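You operate a simulated robot arm through the tools that you are given. There is no shell and no other tool.

You are at the controls of a simulated robot arm. One attempt, no reset.

TASK
Fill the green sample bottle with glass bead to its ring through the funnel and cap it.
Fine: jug and funnel go back to their places. Set down upright: grit jug.

It is judged by the outcome, as a careful person would: the job done as asked, and still so three seconds after it is handed in. It fails if anything else is knocked over, pushed out of place, dropped, spilled or broken. A push-on lid holds only when it is set on centred and level and pressed home; a screw cap is set on level and turned clockwise until tight.

THE ROBOT
A 7-joint arm with a two-finger parallel gripper, fixed in place. Base frame: the origin is at the foot of the arm, x ahead of it, y to its left, z up; the work surface is at about z = 0.72. Readings come in m, degrees, newtons and seconds.
With the tool pointing down near the work surface it reaches from about 0.28 to 0.72 m from the base axis. Its first joint turns from -166.0 to 166.0 degrees. Payload 3.43 kg.
The TCP is the grasp point between the finger pads, 0.03 m short of the fingertips. In the tool frame z runs along the fingers and y along their closing line. The gripper opens to 0.094 m. The fingers are 0.028 m wide and 0.01 m thick; the gripper's body (0.05 by 0.096 m) begins 0.055 m behind the TCP.
Orientation is that of the tool frame in the base frame, as a unit quaternion [x, y, z, w]. With the fingers straight down and closing along the base's y, the tool's x points along the base's -x, its y along +y and its z along -z.

THE INTERFACE
- The arm moves only by the tool apply_moves. Its argument "motion" is a list of rows, each an object of numbers (a shift or turn left out is 0, a gripper value left out holds the last): "x", "y", "z": the shift along the base's x, y, z in cm; "rx", "ry", "rz": the turn, a rotation vector about the base's x, y, z in degrees. In form: [{"x": .., "y": .., "z": .., "rx": .., "ry": .., "rz": ..}, ...]. A call has 1 to 20 rows; each row is the pose to reach, as a shift and turn from the pose commanded when the call began. "fingers" is the closure, from 0 (fully open) to 1 (shut), set as the call begins (left out, the last holds). A row lasts 0.2 s, in which the tool goes at most 0.05 m and 8.6 degrees; a call with a longer step from one row to the next is refused whole, and so is a gripper value outside its range. Where a pose cannot be reached the arm comes as near as it can. A force on the tool above 40 N (or 10 N above the force at the start of the call, whichever is more), or a blocked arm, ends the call early, and 0.2 s more pass. The fingers move at their own pace (about 0.108 m/s each) and stop on an object; they squeeze with about 25 N. The grip force told is the motor's: it shows also when the fingers shut on nothing. Time passes only in rows, and 0.2 s behind the last, so rows that repeat a pose let the fingers close. The reply holds the time, the measured pose of the TCP, the force on the tool along the base axes, the opening and the grip force, in the units named above and with some noise, with the torque about the TCP (base axes, N m) and any sound that the robot's microphone picked up, and new pictures: "views" is both (left out), scene, wrist or none.
- Cameras (640 x 400 px; columns grow to the right, rows downward): "scene" is fixed at [0.2358, -0.6508, 1.3448]; the picture's right is [0.84, -0.54, 0.00], its down [-0.33, -0.52, -0.79] and it looks along [0.43, 0.67, -0.61] (base axes); focal length 319 px, centre (320, 200). "wrist" rides on the gripper at [0.076, 0.014, -0.102] in the tool frame; the picture's right is [-0.18, 0.98, 0.00], its down [-0.75, -0.14, -0.64] and it looks along [-0.63, -0.12, 0.77] (tool axes); focal length 243 px, centre (320, 200). There is no depth. A picture from a camera that has moved, and an enlarged one, comes with that camera's place and axes in the base frame and with its lens. The place of the scene camera against the robot may be out by one fixed shift of up to 0.018 m in any direction.
- slide_trunk(by): slides the trunk up (or, below 0, down) by that many m; the arm rides with it, the base frame stays. It gives what a move gives, with no picture.
- close_up(camera, box): a new picture of the part [left, top, right, bottom] of that camera's present view, enlarged. The clock stands still meanwhile.
- sign_off(): hands the job in; it is judged then, once.

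Places have to be worked out from the pictures, the camera data and where the tool is seen. Open the gripper and draw the arm clear of the work before you hand the job in, unless the task says otherwise.

The tools are called after "Request:" by a JSON object that holds its "api" and its "payload". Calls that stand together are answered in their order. apply_moves: Moves the arm, as the interface text tells. Its arguments: {"type":"object","properties":{"motion":{"type":"array","items":{"type":"object","properties":{"x":{"type":"number"},"y":{"type":"number"},"z":{"type":"number"},"rx":{"type":"number"},"ry":{"type":"number"},"rz":{"type":"number"}}}},"fingers":{"type":"number"},"views":{"type":"string","enum":["both","scene","wrist","none"]}},"required":["motion"]} The other tools are called the same way: slide_trunk (by) slides the trunk up or down; close_up (camera, box) takes an enlarged picture of a part of a camera's view; sign_off () hands the job in.

At the start:

```text
clock: 0.0
ee_pos: [0.4461, -0.1017, 1.1184]
orientation: [0.0, 1.0, 0.0, 0.0]
wrist_force: [-0.7, 0.3, 0.7]
moment: [0.0, 0.0, 0.01]
width: 0.0941
grip_force: 0.1
trunk travel left (down, up): [-0.125, 0.465]
```

scene: 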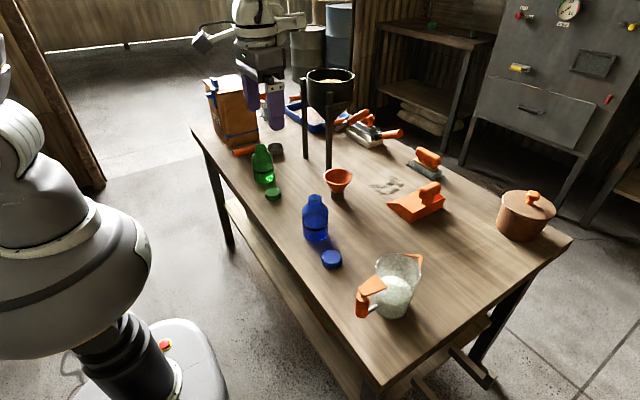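
wrist: 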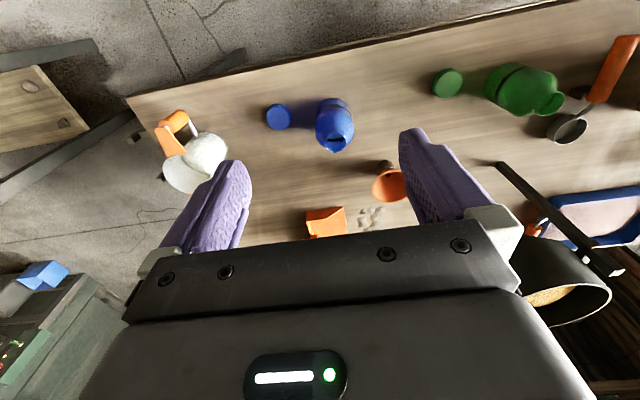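

The scene shows a green bottle, green cap, orange funnel, a jug with glassy beads, and other items. I'll look closer before moving.

Request:
{"api": "close_up", "payload": {"camera": "scene", "box": [220, 120, 380, 220]}}

Request:
{"api": "close_up", "payload": {"camera": "scene", "box": [290, 230, 450, 330]}}

Request:
{"api": "close_up", "payload": {"camera": "scene", "box": [200, 50, 440, 200]}}

Request:
{"api": "close_up", "payload": {"camera": "wrist", "box": [400, 40, 640, 190]}}

Request:
{"api": "close_up", "payload": {"camera": "wrist", "box": [140, 80, 380, 230]}}

```text
4.00 times, centred on (300, 170) of scene
camera zoom: at [0.2358, -0.6508, 1.3448], right [0.84, -0.54, 0.0], down [-0.33, -0.52, -0.79], along [0.43, 0.67, -0.61], focal length 1276 px, centre (400, 320)
```

zoom: 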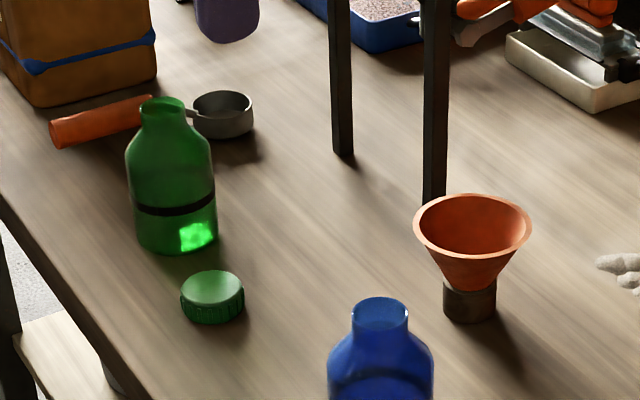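

```text
4.00 times, centred on (370, 280) of scene
camera zoom: at [0.2358, -0.6508, 1.3448], right [0.84, -0.54, 0.0], down [-0.33, -0.52, -0.79], along [0.43, 0.67, -0.61], focal length 1276 px, centre (120, -120)
```

zoom: 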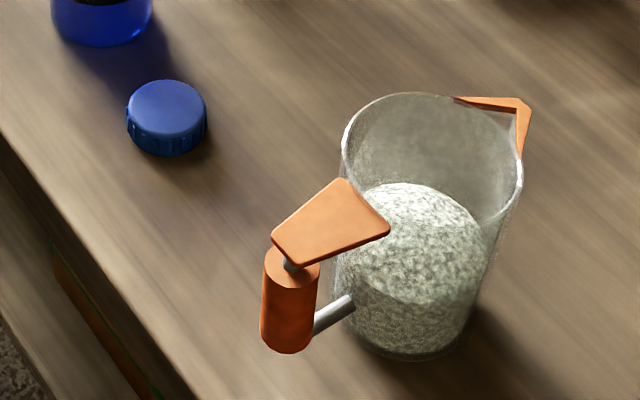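

```text
2.67 times, centred on (320, 125) of scene
camera zoom: at [0.2358, -0.6508, 1.3448], right [0.84, -0.54, 0.0], down [-0.33, -0.52, -0.79], along [0.43, 0.67, -0.61], focal length 850 px, centre (320, 400)
```

zoom: 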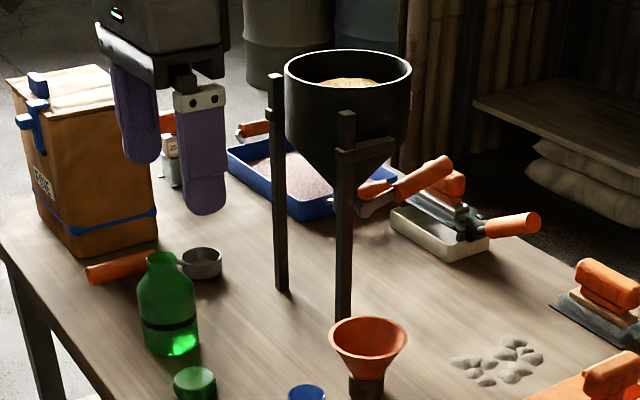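

```text
2.67 times, centred on (520, 115) of wrist
camera zoom: at [0.3694, -0.0871, 1.2204], right [0.18, 0.98, 0.0], down [0.75, -0.14, 0.64], along [0.63, -0.12, -0.77], focal length 647 px, centre (-213, 427)
```

zoom: 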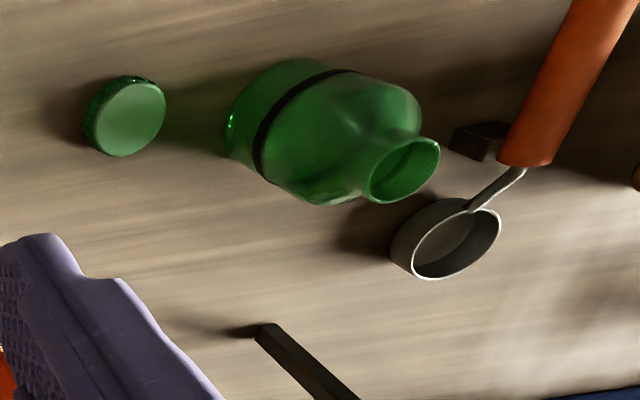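

```text
2.67 times, centred on (260, 155) of wrist
camera zoom: at [0.3694, -0.0871, 1.2204], right [0.18, 0.98, 0.0], down [0.75, -0.14, 0.64], along [0.63, -0.12, -0.77], focal length 647 px, centre (480, 320)
```

zoom: 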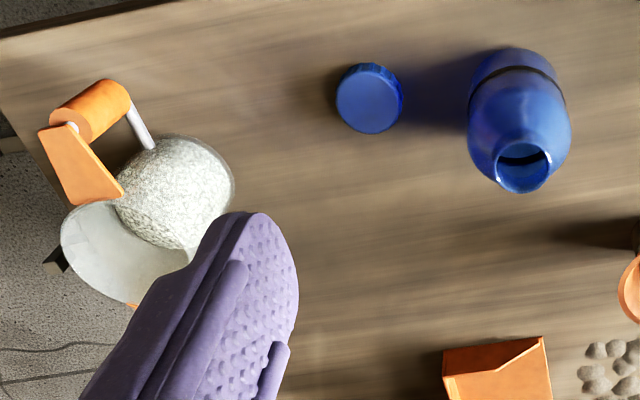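

The green bottle is near (0.56, 0.24), its cap near (0.54, 0.12), the funnel on its stand near (0.71, 0.01), and the jug near (0.59, -0.39) with its handle toward the robot. I'll start with a closer look at the jug from a safe height.

Request:
{"api": "apply_moves", "payload": {"motion": [{"x": 0, "y": -4, "z": -2}, {"x": 0, "y": -8, "z": -4}, {"x": 0, "y": -12, "z": -6}, {"x": 0, "y": -16, "z": -8}, {"x": 0, "y": -20, "z": -9}, {"x": 0, "y": -24, "z": -10}, {"x": 0, "y": -27, "z": -10}, {"x": 0, "y": -27, "z": -10}], "fingers": 0}}

```text
clock: 1.8
ee_pos: [0.4495, -0.3714, 1.0161]
orientation: [-0.001, 1.0, 0.0, -0.001]
wrist_force: [0.5, -0.6, 0.1]
moment: [0.0, 0.03, -0.02]
width: 0.0942
grip_force: 0.1
trunk travel left (down, up): [-0.125, 0.465]
camera wrist: at [0.3728, -0.3574, 1.1184], right [0.18, 0.98, 0.0], down [0.75, -0.14, 0.64], along [0.63, -0.12, -0.77], focal length 243 px, centre (320, 200)
```

scene: 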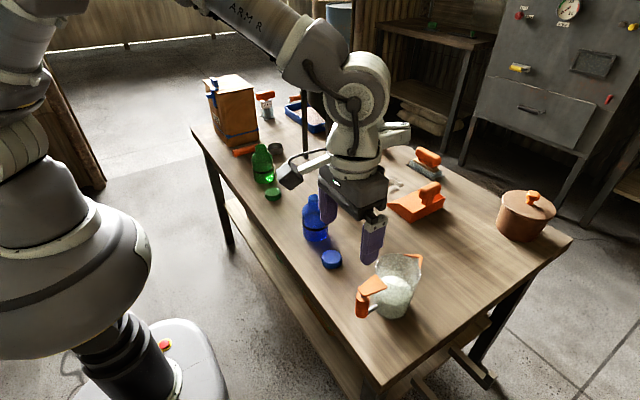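
wrist: 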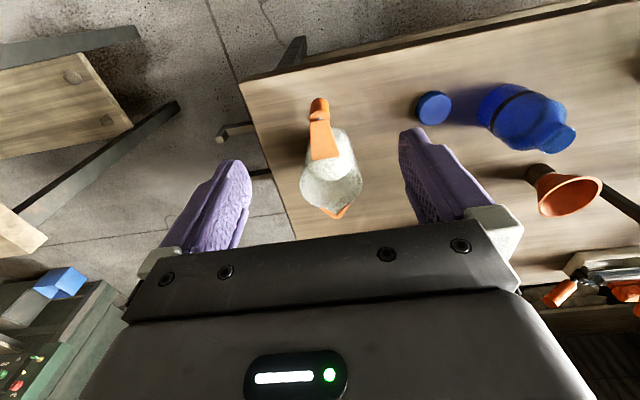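

The jug is now in front of the wrist camera; I'll enlarge it to determine the handle shape and placement.

Request:
{"api": "close_up", "payload": {"camera": "wrist", "box": [270, 80, 398, 160]}}

Request:
{"api": "close_up", "payload": {"camera": "wrist", "box": [270, 150, 398, 230]}}

Request:
{"api": "close_up", "payload": {"camera": "wrist", "box": [480, 130, 640, 230]}}

Request:
{"api": "close_up", "payload": {"camera": "scene", "box": [340, 240, 436, 330]}}

```text
5.00 times, centred on (334, 120) of wrist
camera zoom: at [0.3728, -0.3574, 1.1184], right [0.18, 0.98, 0.0], down [0.75, -0.14, 0.64], along [0.63, -0.12, -0.77], focal length 1213 px, centre (250, 600)
```

zoom: 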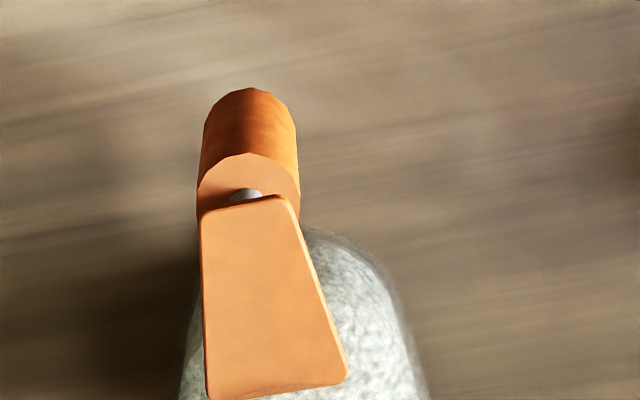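

```text
5.00 times, centred on (334, 190) of wrist
camera zoom: at [0.3728, -0.3574, 1.1184], right [0.18, 0.98, 0.0], down [0.75, -0.14, 0.64], along [0.63, -0.12, -0.77], focal length 1213 px, centre (250, 250)
```

zoom: 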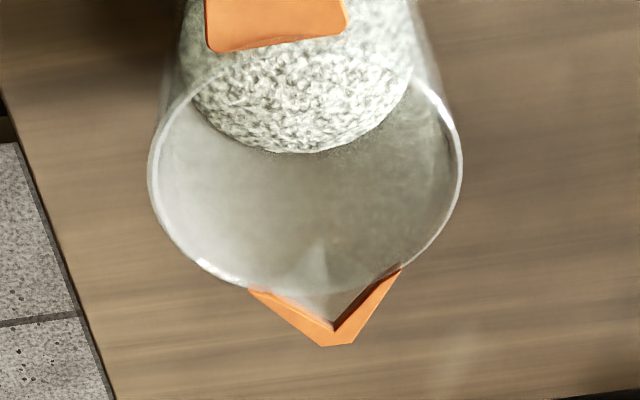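

```text
4.00 times, centred on (560, 180) of wrist
camera zoom: at [0.3728, -0.3574, 1.1184], right [0.18, 0.98, 0.0], down [0.75, -0.14, 0.64], along [0.63, -0.12, -0.77], focal length 970 px, centre (-640, 280)
```

zoom: 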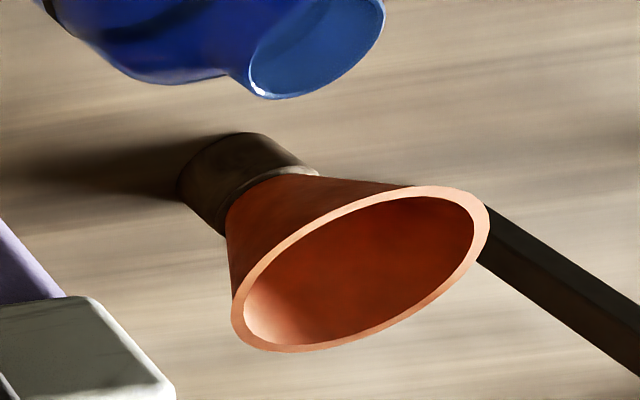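

```text
4.44 times, centred on (388, 285) of scene
camera zoom: at [0.2358, -0.6508, 1.3448], right [0.84, -0.54, 0.0], down [-0.33, -0.52, -0.79], along [0.43, 0.67, -0.61], focal length 1417 px, centre (18, -178)
```

zoom: 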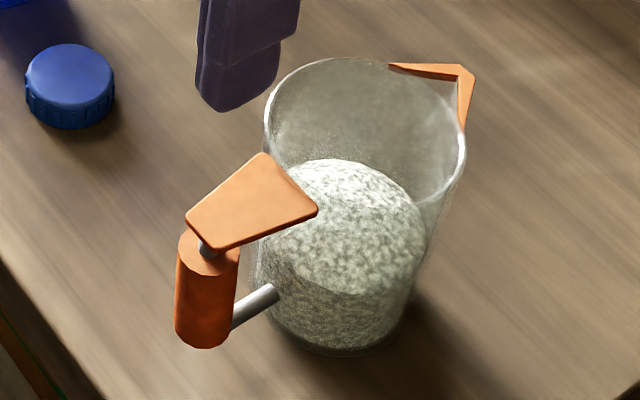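

The handle is a vertical ~28 mm cylinder at about (0.487, -0.379), z 0.765–0.835, with the spout toward +x. Now I'll look at the funnel from above.

Request:
{"api": "apply_moves", "payload": {"motion": [{"x": 1.5, "y": 4.5, "z": 0}, {"x": 3, "y": 9, "z": 0}, {"x": 4.5, "y": 13.5, "z": 0}, {"x": 6, "y": 18, "z": 0}, {"x": 7.5, "y": 22.5, "z": 0}, {"x": 9, "y": 27, "z": 0}, {"x": 10.5, "y": 31, "z": 0}, {"x": 12, "y": 35, "z": 0}, {"x": 12, "y": 38, "z": 0}, {"x": 12, "y": 38, "z": 0}], "fingers": 0}}

```text
clock: 4.0
ee_pos: [0.5673, 0.0075, 1.0187]
orientation: [0.0, 1.0, 0.0, 0.0]
wrist_force: [-1.2, 0.3, 0.5]
moment: [0.0, -0.03, -0.04]
width: 0.094
grip_force: 0.2
trunk travel left (down, up): [-0.125, 0.465]
camera wrist: at [0.4901, 0.0222, 1.1218], right [0.18, 0.98, 0.0], down [0.75, -0.14, 0.64], along [0.63, -0.12, -0.77], focal length 243 px, centre (320, 200)
```

scene: 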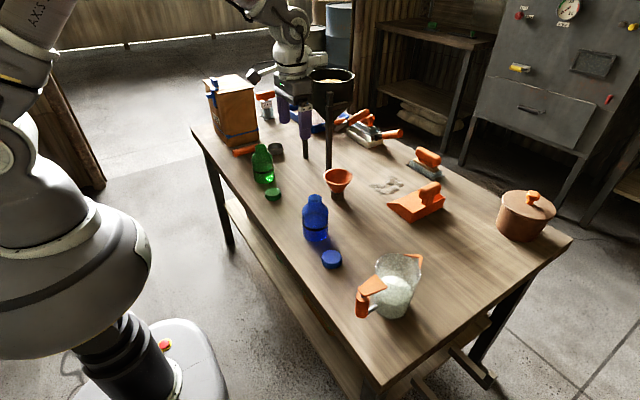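
wrist: 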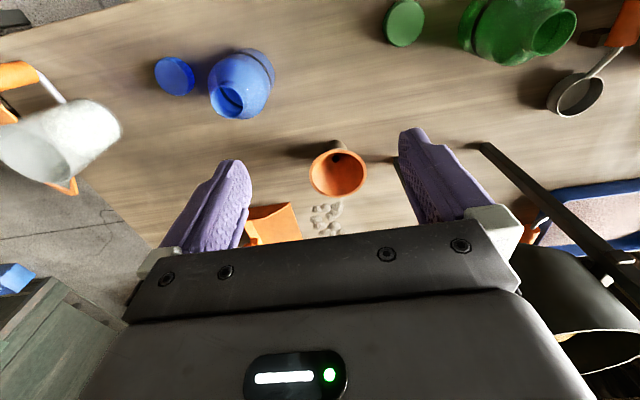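

Request:
{"api": "close_up", "payload": {"camera": "wrist", "box": [290, 130, 390, 210]}}

Request:
{"api": "close_up", "payload": {"camera": "wrist", "box": [370, 0, 610, 150]}}

Request:
{"api": "close_up", "payload": {"camera": "scene", "box": [300, 150, 380, 210]}}

```text
5.00 times, centred on (340, 170) of wrist
camera zoom: at [0.4901, 0.0222, 1.1218], right [0.18, 0.98, 0.0], down [0.75, -0.14, 0.64], along [0.63, -0.12, -0.77], focal length 1213 px, centre (220, 350)
```

zoom: 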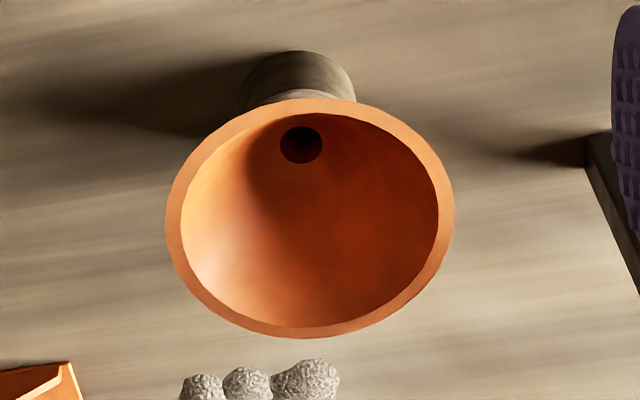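

```text
2.67 times, centred on (490, 75) of wrist
camera zoom: at [0.4901, 0.0222, 1.1218], right [0.18, 0.98, 0.0], down [0.75, -0.14, 0.64], along [0.63, -0.12, -0.77], focal length 647 px, centre (-133, 533)
```

zoom: 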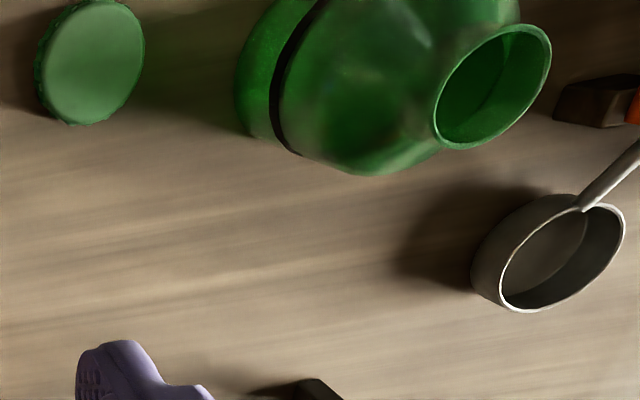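

```text
6.67 times, centred on (340, 180) of scene
camera zoom: at [0.2358, -0.6508, 1.3448], right [0.84, -0.54, 0.0], down [-0.33, -0.52, -0.79], along [0.43, 0.67, -0.61], focal length 2126 px, centre (187, 333)
```

zoom: 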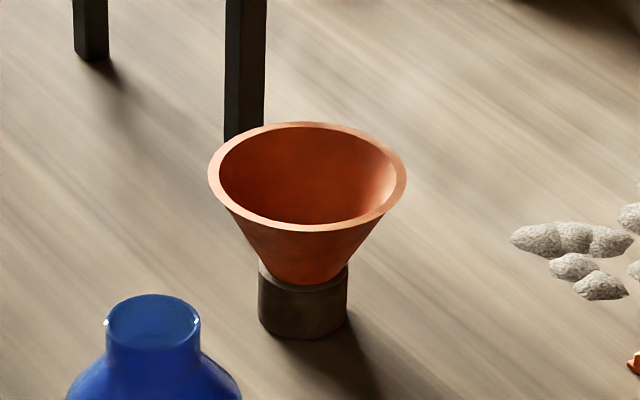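

The funnel axis is near (0.702, 0.010) with its rim at z≈0.803 and diameter ≈0.09. I'll pinch its near wall: first yaw the hand +90° so the fingers close along x.

Request:
{"api": "apply_moves", "payload": {"motion": [{"rz": 8.5}, {"rz": 17}, {"rz": 25.5}, {"rz": 34}, {"rz": 42.5}, {"rz": 51}, {"rz": 59.5}, {"rz": 68}, {"rz": 76.5}, {"rz": 85}, {"rz": 90}, {"rz": 90}], "fingers": 0.5, "views": "none"}}

Request:
{"api": "apply_moves", "payload": {"motion": [{"x": 1, "z": -2, "ry": -7}, {"x": 2, "z": -4, "ry": -14}, {"x": 3, "z": -6, "ry": -21}, {"x": 4, "z": -8, "ry": -28}, {"x": 4.3, "z": -11, "ry": -28}, {"x": 4.3, "z": -11, "ry": -28}], "fingers": 0.5}}

```text
clock: 6.6
ee_pos: [0.5663, 0.0087, 1.0188]
orientation: [0.708, -0.707, 0.0, 0.0]
wrist_force: [0.2, -0.5, -0.7]
moment: [-0.01, -0.01, -0.01]
width: 0.0469
grip_force: 0.0
trunk travel left (down, up): [-0.125, 0.465]
```

```text
clock: 8.0
ee_pos: [0.6078, 0.0077, 0.9076]
orientation: [-0.686, 0.686, -0.171, 0.171]
wrist_force: [-0.1, 1.0, -0.1]
moment: [0.04, 0.03, 0.03]
width: 0.0468
grip_force: 0.1
trunk travel left (down, up): [-0.125, 0.465]
camera wrist: at [0.5464, -0.067, 0.9915], right [-0.87, 0.18, -0.46], down [-0.18, 0.75, 0.63], along [0.46, 0.63, -0.62], focal length 243 px, centre (320, 200)
```

scene: 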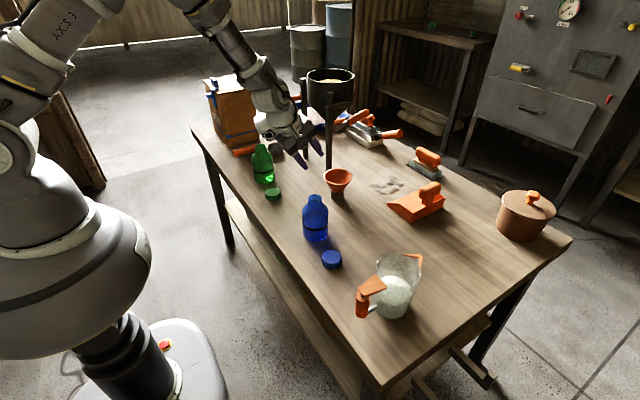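
wrist: 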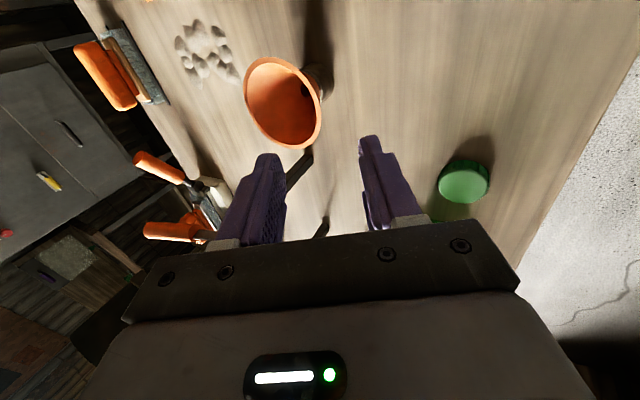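

The tilt worked well. I'll zoom on the funnel in the wrist view to refine its rim location.

Request:
{"api": "close_up", "payload": {"camera": "wrist", "box": [220, 40, 380, 140]}}

Request:
{"api": "close_up", "payload": {"camera": "scene", "box": [260, 100, 380, 200]}}

```text
4.00 times, centred on (300, 90) of wrist
camera zoom: at [0.5464, -0.067, 0.9915], right [-0.87, 0.18, -0.46], down [-0.18, 0.75, 0.63], along [0.46, 0.63, -0.62], focal length 970 px, centre (400, 640)
```

zoom: 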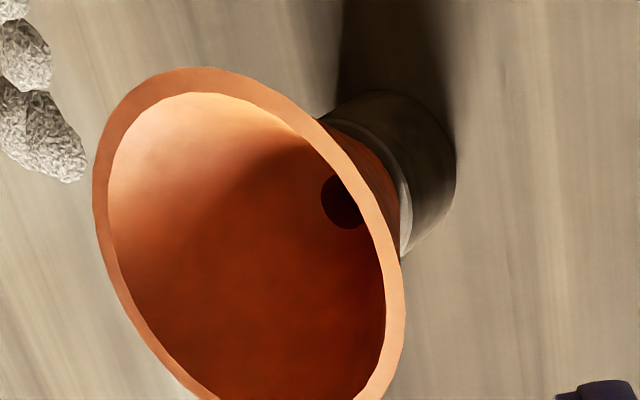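

```text
4.00 times, centred on (320, 150) of scene
camera zoom: at [0.2358, -0.6508, 1.3448], right [0.84, -0.54, 0.0], down [-0.33, -0.52, -0.79], along [0.43, 0.67, -0.61], focal length 1276 px, centre (320, 400)
```

zoom: 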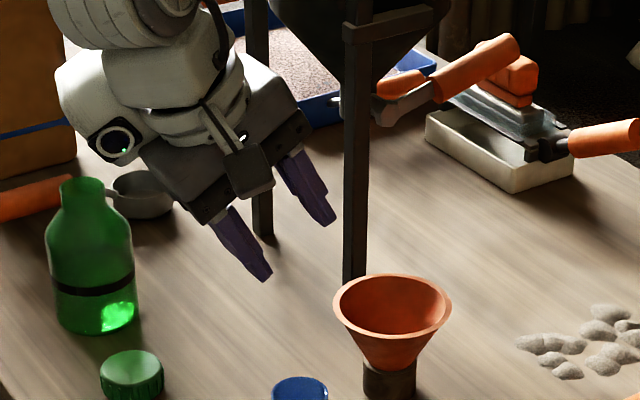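

The two wrist views intersect at the funnel hole (0.706, 0.009, 0.754), so the near rim wall midpoint is at about (0.6635, 0.009, 0.803). I'll tilt slightly more to match the wall slope and descend along the tool axis to straddle the wall.

Request:
{"api": "apply_moves", "payload": {"motion": [{"x": 0, "y": 0.07, "z": -1.5, "ry": -4}, {"x": 1.5, "y": 0.07, "z": -4, "ry": -4}, {"x": 2.8, "y": 0.07, "z": -6, "ry": -4}, {"x": 4, "y": 0.07, "z": -7.9, "ry": -4}, {"x": 4, "y": 0.07, "z": -7.9, "ry": -4}], "fingers": 0.5}}

```text
clock: 9.2
ee_pos: [0.6484, 0.0084, 0.8286]
orientation: [-0.679, 0.68, -0.194, 0.194]
wrist_force: [0.7, -0.2, -1.2]
moment: [0.0, 0.0, 0.05]
width: 0.0469
grip_force: 0.0
trunk travel left (down, up): [-0.125, 0.465]
camera wrist: at [0.5814, -0.0666, 0.9081], right [-0.83, 0.18, -0.52], down [-0.22, 0.75, 0.62], along [0.51, 0.63, -0.59], focal length 243 px, centre (320, 200)
```

scene: 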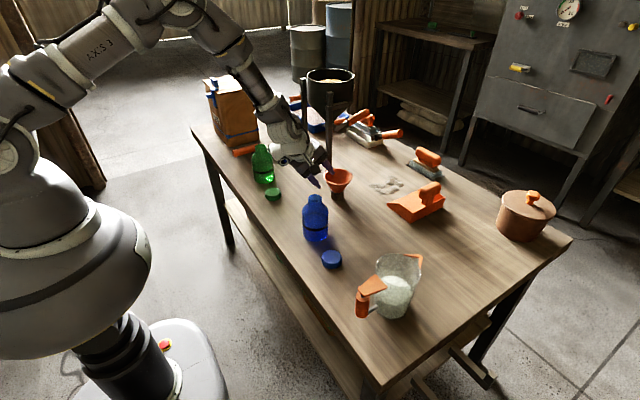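
wrist: 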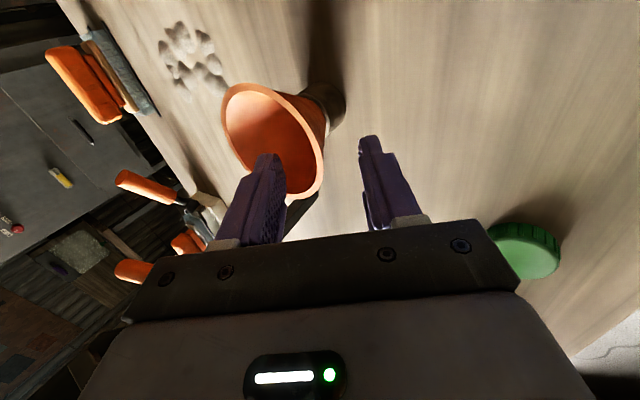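

The inner finger lines up inside the cone and the outer one outside; I'll go down the last 2.5 cm.

Request:
{"api": "apply_moves", "payload": {"motion": [{"x": 0.7, "z": -1.1}, {"x": 1.34, "z": -2.1}, {"x": 1.34, "z": -2.1}], "fingers": 0.5}}

Request:
{"api": "close_up", "payload": {"camera": "scene", "box": [280, 130, 376, 200]}}

Request:
{"api": "close_up", "payload": {"camera": "wrist", "box": [200, 80, 440, 230]}}

```text
clock: 10.0
ee_pos: [0.6642, 0.0092, 0.8097]
orientation: [-0.679, 0.68, -0.195, 0.196]
wrist_force: [0.7, -0.7, 0.2]
moment: [0.01, 0.01, 0.03]
width: 0.0471
grip_force: 0.1
trunk travel left (down, up): [-0.125, 0.465]
camera wrist: at [0.5954, -0.0666, 0.8887], right [-0.83, 0.18, -0.52], down [-0.22, 0.75, 0.62], along [0.51, 0.63, -0.59], focal length 243 px, centre (320, 200)
```

scene: 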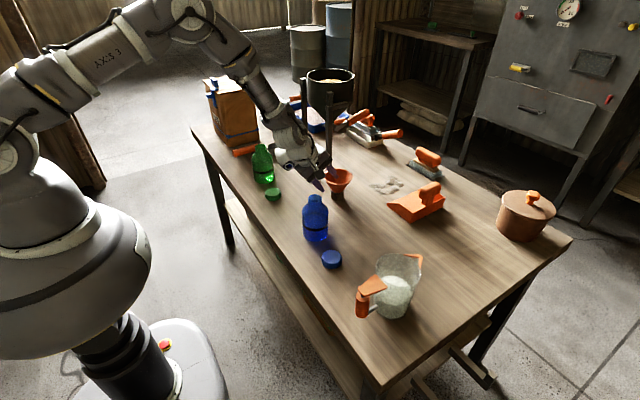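
wrist: 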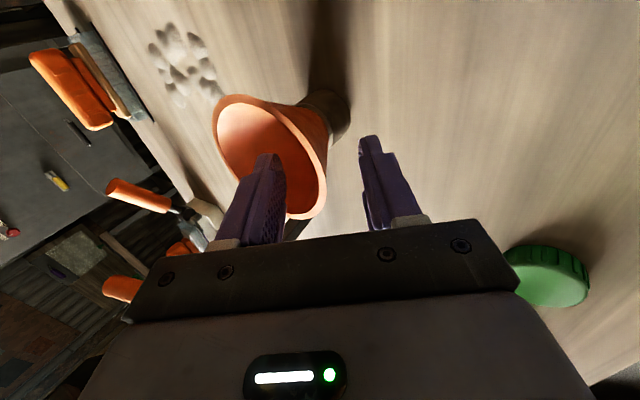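

```text
5.71 times, centred on (328, 165) of scene
camera zoom: at [0.2358, -0.6508, 1.3448], right [0.84, -0.54, 0.0], down [-0.33, -0.52, -0.79], along [0.43, 0.67, -0.61], focal length 1822 px, centre (274, 400)
```

zoom: 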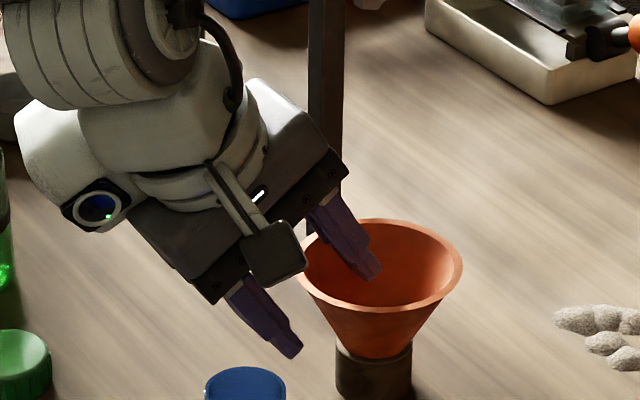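

```text
2.67 times, centred on (320, 155) of wrist
camera zoom: at [0.5954, -0.0666, 0.8887], right [-0.83, 0.18, -0.52], down [-0.22, 0.75, 0.62], along [0.51, 0.63, -0.59], focal length 647 px, centre (320, 320)
```

zoom: 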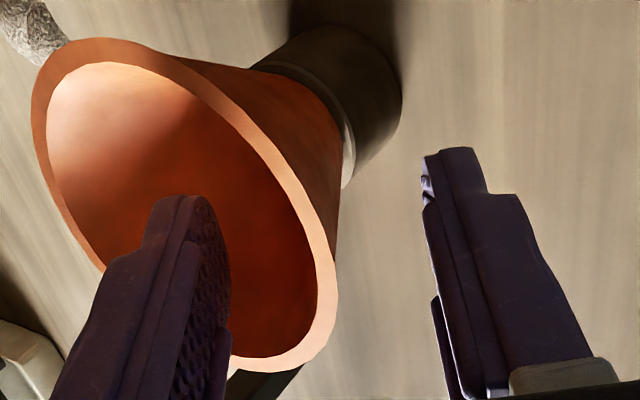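

The wall sits almost exactly midway between the pads. I'll close the fingers on it.

Request:
{"api": "apply_moves", "payload": {"motion": [{"z": 0}, {"z": 0}, {"z": 0}, {"z": 0}], "fingers": 1}}

Request:
{"api": "close_up", "payload": {"camera": "wrist", "box": [200, 80, 440, 230]}}

Request:
{"api": "close_up", "payload": {"camera": "scene", "box": [280, 130, 376, 200]}}

```text
clock: 11.0
ee_pos: [0.6629, 0.0095, 0.8089]
orientation: [0.68, -0.68, 0.195, -0.195]
wrist_force: [0.5, -0.3, 0.2]
moment: [0.02, 0.05, 0.0]
width: 0.0051
grip_force: 24.8
trunk travel left (down, up): [-0.125, 0.465]
camera wrist: at [0.5952, -0.0665, 0.8887], right [-0.83, 0.18, -0.52], down [-0.22, 0.75, 0.62], along [0.51, 0.63, -0.59], focal length 243 px, centre (320, 200)
```

scene: 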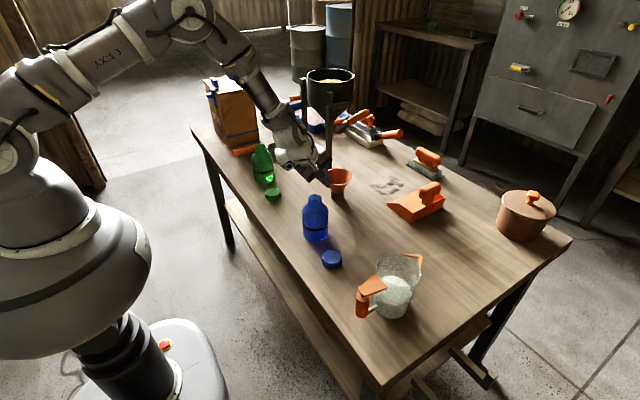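
wrist: 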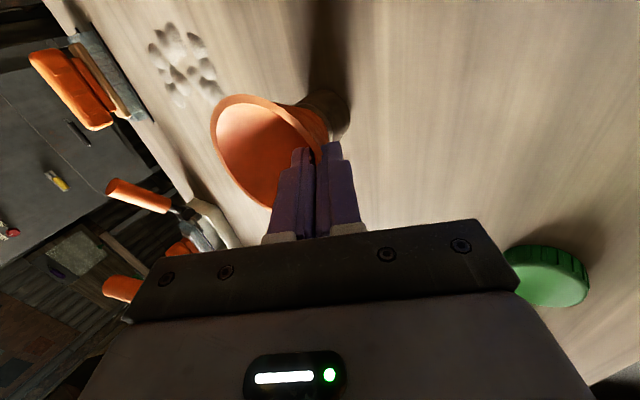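

```text
2.67 times, centred on (320, 155) of wrist
camera zoom: at [0.5952, -0.0665, 0.8887], right [-0.83, 0.18, -0.52], down [-0.22, 0.75, 0.62], along [0.51, 0.63, -0.59], focal length 647 px, centre (320, 320)
```

zoom: 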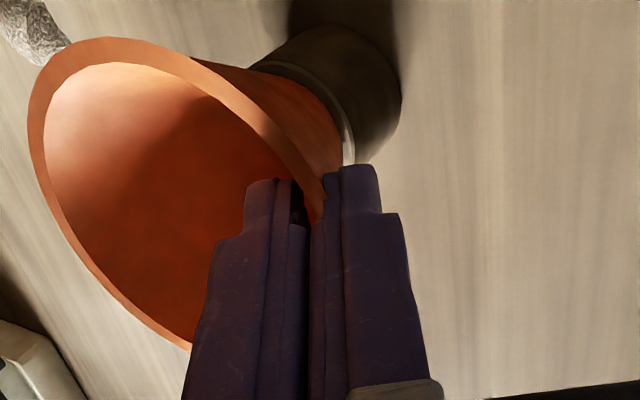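

```text
5.71 times, centred on (328, 165) of scene
camera zoom: at [0.2358, -0.6508, 1.3448], right [0.84, -0.54, 0.0], down [-0.33, -0.52, -0.79], along [0.43, 0.67, -0.61], focal length 1822 px, centre (274, 400)
```

zoom: 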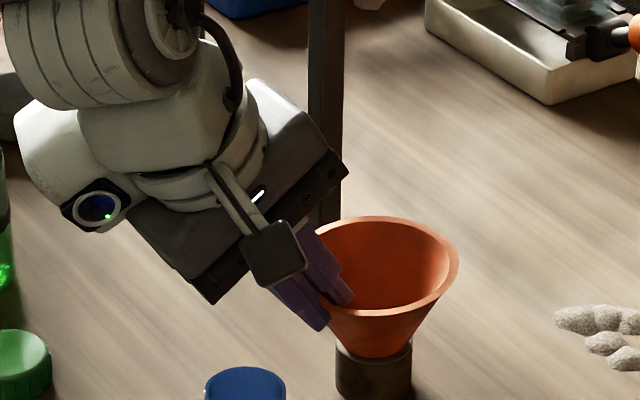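

Firm grip (5.1 mm wall, 24.8 N) and the stand hasn't moved. I'll lift the funnel straight up gently.

Request:
{"api": "apply_moves", "payload": {"motion": [{"z": 0.7}, {"z": 1.5}, {"z": 2.5}, {"z": 4}, {"z": 6}, {"z": 8.5}, {"z": 11}, {"z": 13}, {"z": 13}], "fingers": 1}}

Request:
{"api": "close_up", "payload": {"camera": "wrist", "box": [200, 80, 440, 230]}}

Request:
{"api": "close_up", "payload": {"camera": "scene", "box": [280, 110, 376, 200]}}

```text
clock: 13.0
ee_pos: [0.6646, 0.0107, 0.9377]
orientation: [-0.679, 0.681, -0.194, 0.193]
wrist_force: [0.4, 0.1, 0.1]
moment: [0.0, 0.06, -0.01]
width: 0.0048
grip_force: 25.3
trunk travel left (down, up): [-0.125, 0.465]
camera wrist: at [0.5969, -0.066, 1.0178], right [-0.83, 0.18, -0.52], down [-0.22, 0.75, 0.62], along [0.51, 0.63, -0.59], focal length 243 px, centre (320, 200)
```

scene: 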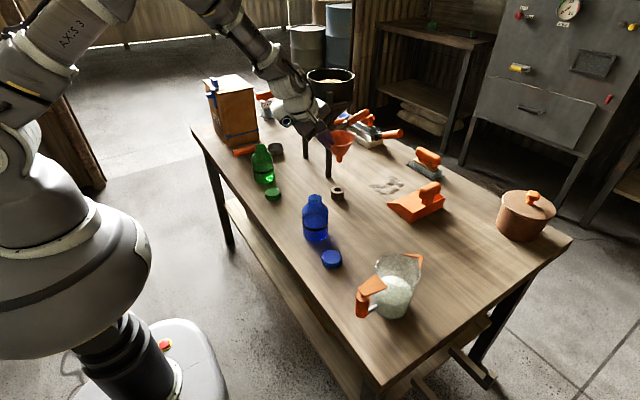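
wrist: 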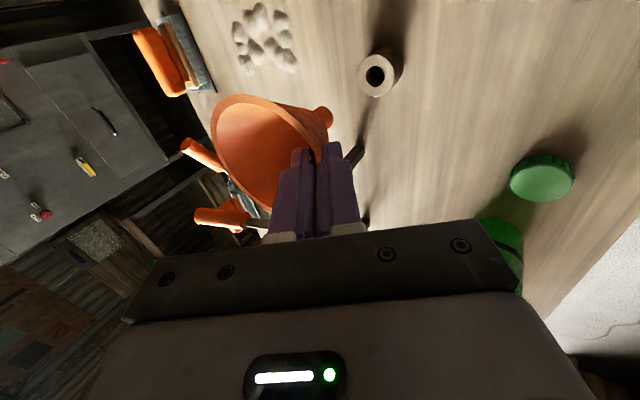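

```text
2.67 times, centred on (320, 155) of wrist
camera zoom: at [0.5969, -0.066, 1.0178], right [-0.83, 0.18, -0.52], down [-0.22, 0.75, 0.62], along [0.51, 0.63, -0.59], focal length 647 px, centre (320, 320)
```

zoom: 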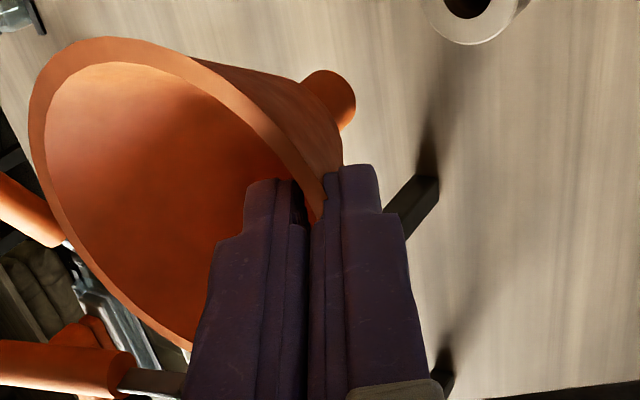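

```text
4.44 times, centred on (328, 155) of scene
camera zoom: at [0.2358, -0.6508, 1.3448], right [0.84, -0.54, 0.0], down [-0.33, -0.52, -0.79], along [0.43, 0.67, -0.61], focal length 1417 px, centre (284, 400)
```

zoom: 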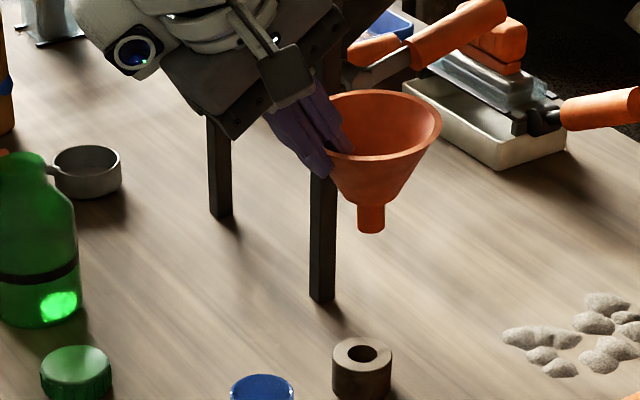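

Funnel is cleanly held and level; its stem is ~19 mm wide. I'll carry it up and toward the green bottle, stopping short to measure the mouth.

Request:
{"api": "apply_moves", "payload": {"motion": [{"x": 0, "y": 0, "z": 3}, {"x": -2, "y": 2, "z": 6}, {"x": -4, "y": 5, "z": 6.2}, {"x": -6.5, "y": 8, "z": 6.2}, {"x": -9, "y": 11.5, "z": 6.2}, {"x": -11.5, "y": 15, "z": 6.2}, {"x": -13.5, "y": 18, "z": 6.2}, {"x": -14.3, "y": 19.1, "z": 6.2}, {"x": -14.3, "y": 19.1, "z": 6.2}], "fingers": 1}}

Request:
{"api": "close_up", "payload": {"camera": "wrist", "box": [280, 60, 440, 160]}}

Request:
{"api": "close_up", "payload": {"camera": "scene", "box": [220, 100, 316, 200]}}

```text
clock: 15.0
ee_pos: [0.518, 0.1988, 0.9998]
orientation: [0.68, -0.679, 0.195, -0.195]
wrist_force: [-0.2, 0.5, -1.2]
moment: [0.02, 0.04, 0.04]
width: 0.0052
grip_force: 24.8
trunk travel left (down, up): [-0.125, 0.465]
camera wrist: at [0.451, 0.1232, 1.0795], right [-0.83, 0.18, -0.52], down [-0.22, 0.75, 0.62], along [0.51, 0.63, -0.59], focal length 243 px, centre (320, 200)
```

scene: 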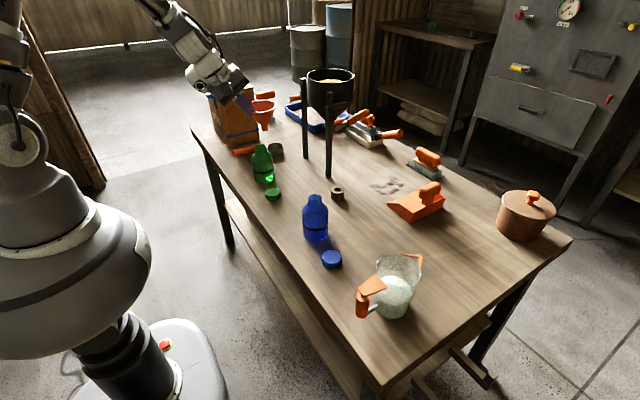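
wrist: 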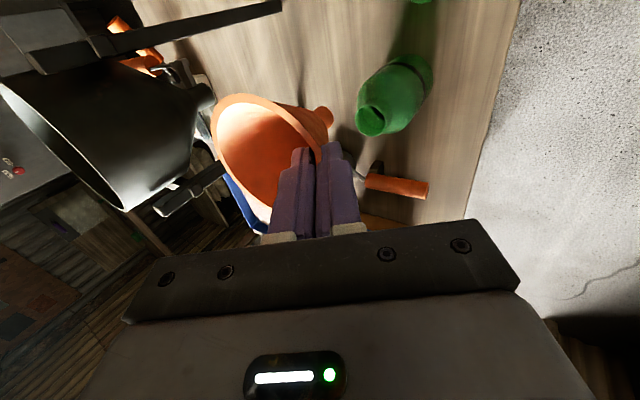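

```text
4.00 times, centred on (360, 110) of wrist
camera zoom: at [0.451, 0.1232, 1.0795], right [-0.83, 0.18, -0.52], down [-0.22, 0.75, 0.62], along [0.51, 0.63, -0.59], focal length 970 px, centre (160, 560)
```

zoom: 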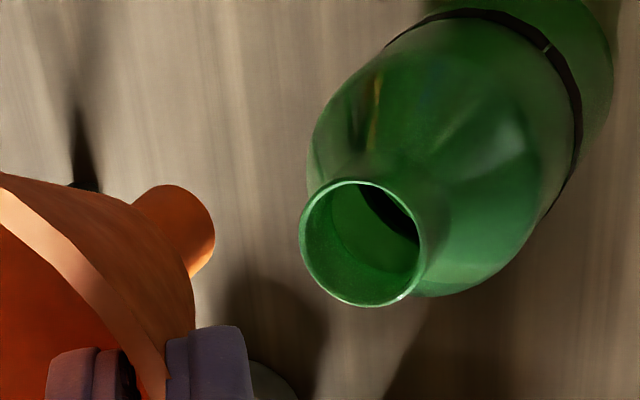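

```text
4.00 times, centred on (268, 150) of scene
camera zoom: at [0.2358, -0.6508, 1.3448], right [0.84, -0.54, 0.0], down [-0.33, -0.52, -0.79], along [0.43, 0.67, -0.61], focal length 1276 px, centre (528, 400)
```

zoom: 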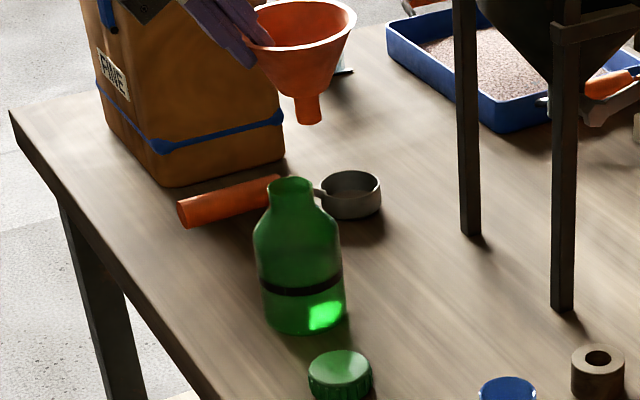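

Triangulating the mouth from three wrist views gives (0.555, 0.230, 0.850). I'll hover the funnel stem 2 cm above it and check alignment.

Request:
{"api": "apply_moves", "payload": {"motion": [{"x": -0.4, "y": 1.5, "z": -1.5}, {"x": -0.85, "y": 3.0, "z": -3}, {"x": -0.85, "y": 3.0, "z": -4.5}, {"x": -0.85, "y": 3.0, "z": -4.5}], "fingers": 1}}

Request:
{"api": "close_up", "payload": {"camera": "wrist", "box": [250, 60, 410, 160]}}

Request:
{"api": "close_up", "payload": {"camera": "scene", "box": [220, 100, 316, 200]}}

```text
clock: 16.0
ee_pos: [0.5105, 0.2304, 0.9561]
orientation: [0.68, -0.68, 0.195, -0.195]
wrist_force: [-0.3, 0.1, -0.2]
moment: [0.02, 0.08, 0.01]
width: 0.0052
grip_force: 25.6
trunk travel left (down, up): [-0.125, 0.465]
camera wrist: at [0.4441, 0.1547, 1.0346], right [-0.83, 0.18, -0.52], down [-0.22, 0.75, 0.62], along [0.51, 0.63, -0.59], focal length 243 px, centre (320, 200)
```

scene: 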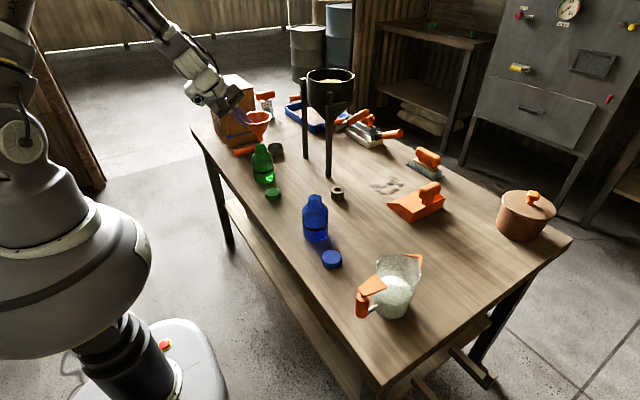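
wrist: 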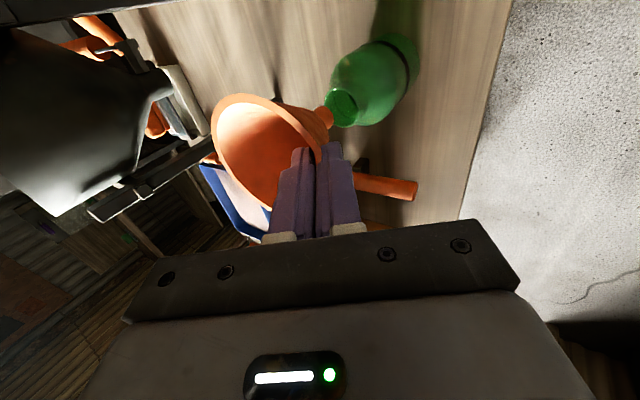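

```text
4.00 times, centred on (330, 110) of wrist
camera zoom: at [0.4441, 0.1547, 1.0346], right [-0.83, 0.18, -0.52], down [-0.22, 0.75, 0.62], along [0.51, 0.63, -0.59], focal length 970 px, centre (280, 560)
```

zoom: 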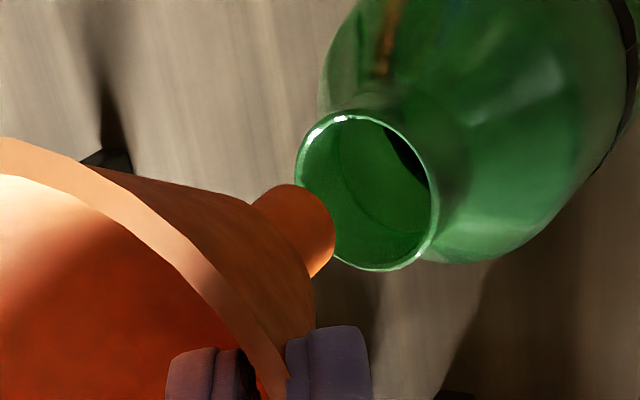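

```text
4.00 times, centred on (268, 150) of scene
camera zoom: at [0.2358, -0.6508, 1.3448], right [0.84, -0.54, 0.0], down [-0.33, -0.52, -0.79], along [0.43, 0.67, -0.61], focal length 1276 px, centre (528, 400)
```

zoom: 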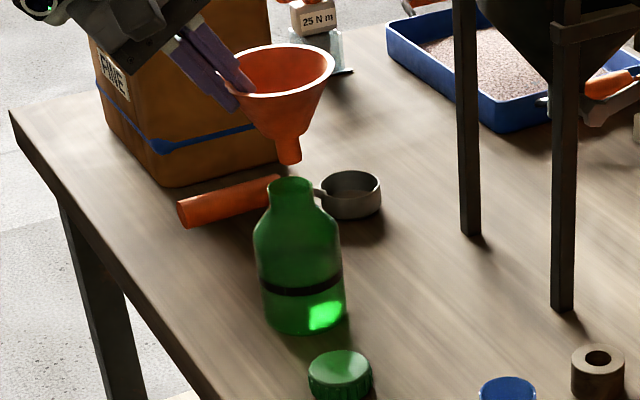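

The stem is slightly too far in +x; I'll shift (-2.5, +1) mm and ease down so that the tip just enters the mouth.

Request:
{"api": "apply_moves", "payload": {"motion": [{"x": -0.25, "y": 0.1, "z": 0}, {"x": -0.25, "y": 0.1, "z": -1}, {"x": -0.25, "y": 0.1, "z": -2}, {"x": -0.25, "y": 0.1, "z": -2.5}, {"x": -0.25, "y": 0.1, "z": -2.5}], "fingers": 1}}

Request:
{"api": "close_up", "payload": {"camera": "wrist", "box": [250, 60, 410, 160]}}

Request:
{"api": "close_up", "payload": {"camera": "scene", "box": [230, 110, 294, 190]}}

```text
clock: 17.2
ee_pos: [0.5089, 0.231, 0.9296]
orientation: [0.68, -0.679, 0.195, -0.195]
wrist_force: [0.0, 0.7, -0.4]
moment: [-0.02, 0.05, -0.01]
width: 0.0049
grip_force: 24.5
trunk travel left (down, up): [-0.125, 0.465]
camera wrist: at [0.4419, 0.1554, 1.0091], right [-0.83, 0.18, -0.52], down [-0.22, 0.75, 0.62], along [0.51, 0.63, -0.59], focal length 243 px, centre (320, 200)
```

scene: 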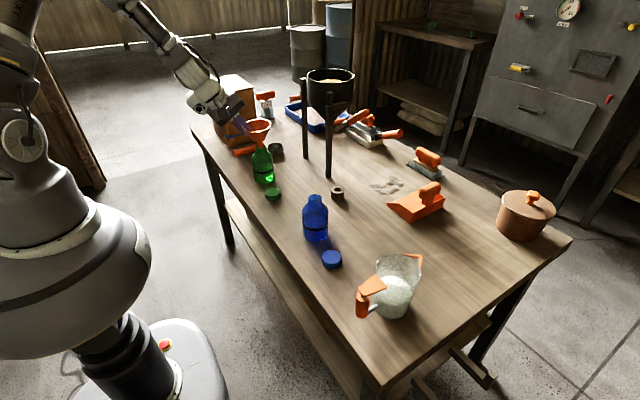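
wrist: 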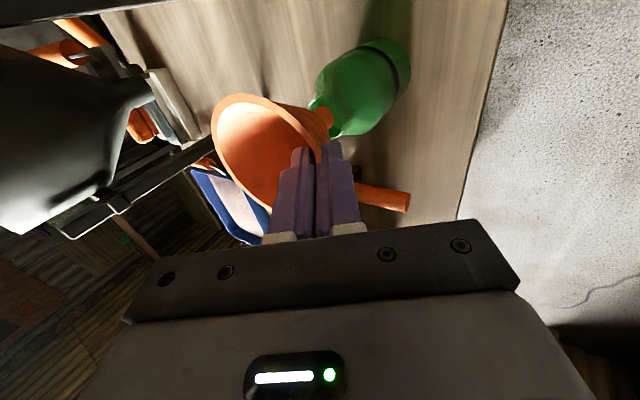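

```text
4.00 times, centred on (330, 110) of wrist
camera zoom: at [0.4419, 0.1554, 1.0091], right [-0.83, 0.18, -0.52], down [-0.22, 0.75, 0.62], along [0.51, 0.63, -0.59], focal length 970 px, centre (280, 560)
```

zoom: 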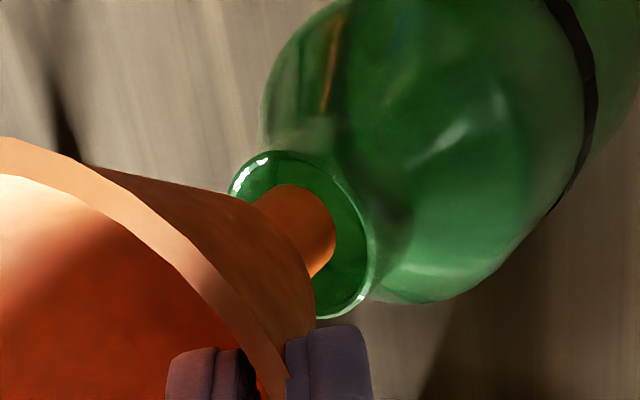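

```text
5.00 times, centred on (262, 150) of scene
camera zoom: at [0.2358, -0.6508, 1.3448], right [0.84, -0.54, 0.0], down [-0.33, -0.52, -0.79], along [0.43, 0.67, -0.61], focal length 1594 px, centre (610, 450)
```

zoom: 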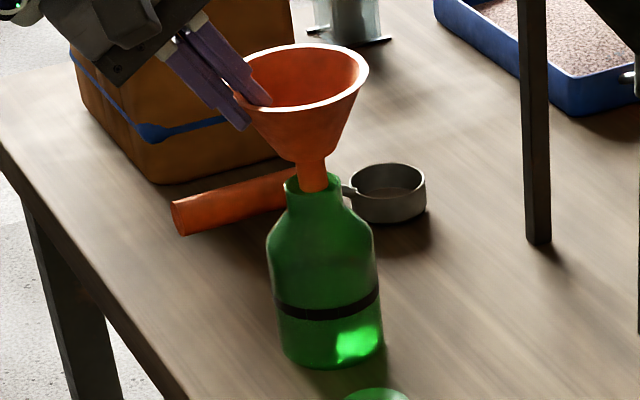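

The stem tip is centred in the mouth. I'll lower it gradually, watching the force for seating.

Request:
{"api": "apply_moves", "payload": {"motion": [{"z": -0.6}, {"z": -1.2}, {"z": -1.8}, {"z": -2.2}, {"z": -2.5}, {"z": -2.5}], "fingers": 1, "views": "scene"}}

Request:
{"api": "close_up", "payload": {"camera": "scene", "box": [230, 110, 294, 190]}}

Request:
{"api": "close_up", "payload": {"camera": "wrist", "box": [250, 60, 410, 160]}}

```text
clock: 18.6
ee_pos: [0.5082, 0.2319, 0.9051]
orientation: [-0.679, 0.68, -0.195, 0.196]
wrist_force: [-0.2, 0.6, -0.5]
moment: [-0.03, 0.03, -0.01]
width: 0.005
grip_force: 25.0
trunk travel left (down, up): [-0.125, 0.465]
```

scene: 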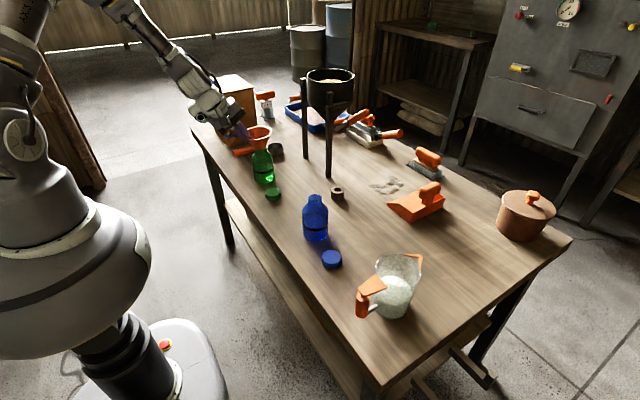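

```text
5.00 times, centred on (262, 150) of scene
camera zoom: at [0.2358, -0.6508, 1.3448], right [0.84, -0.54, 0.0], down [-0.33, -0.52, -0.79], along [0.43, 0.67, -0.61], focal length 1594 px, centre (610, 450)
```

zoom: 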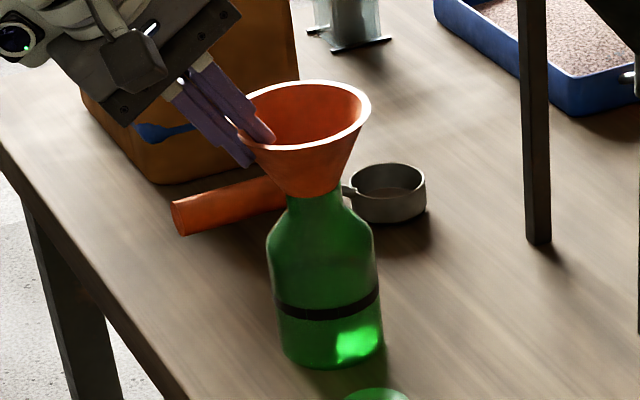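

```text
4.00 times, centred on (330, 110) of wrist
camera zoom: at [0.4409, 0.1558, 0.9842], right [-0.83, 0.18, -0.52], down [-0.22, 0.75, 0.62], along [0.51, 0.63, -0.59], focal length 970 px, centre (280, 560)
```

zoom: 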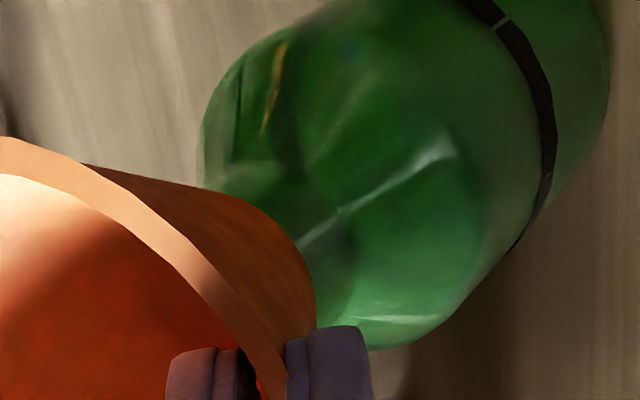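

No contact yet; I'll continue in small steps.

Request:
{"api": "apply_moves", "payload": {"motion": [{"z": -0.15}, {"z": -0.3}, {"z": -0.3}], "views": "none"}}

Request:
{"api": "apply_moves", "payload": {"motion": [{"z": -0.1}, {"z": -0.2}, {"z": -0.2}], "views": "none"}}

Request:
{"api": "apply_moves", "payload": {"motion": [{"z": -0.1}, {"z": -0.2}, {"z": -0.2}], "views": "none"}}

```text
clock: 19.4
ee_pos: [0.507, 0.2313, 0.9037]
orientation: [-0.679, 0.68, -0.194, 0.197]
wrist_force: [-1.2, 0.0, 26.7]
moment: [0.03, -0.77, 0.03]
width: 0.0053
grip_force: 25.0
trunk travel left (down, up): [-0.125, 0.465]
```

```text
clock: 20.2
ee_pos: [0.5071, 0.2303, 0.9016]
orientation: [0.68, -0.679, 0.195, -0.196]
wrist_force: [-0.9, -0.3, 37.8]
moment: [0.01, -1.17, 0.02]
width: 0.0059
grip_force: 25.1
trunk travel left (down, up): [-0.125, 0.465]
```

```text
clock: 21.0
ee_pos: [0.5074, 0.2317, 0.8995]
orientation: [-0.679, 0.68, -0.195, 0.196]
wrist_force: [-2.6, -0.5, 38.7]
moment: [0.09, -1.13, 0.01]
width: 0.0071
grip_force: 25.4
trunk travel left (down, up): [-0.125, 0.465]
```

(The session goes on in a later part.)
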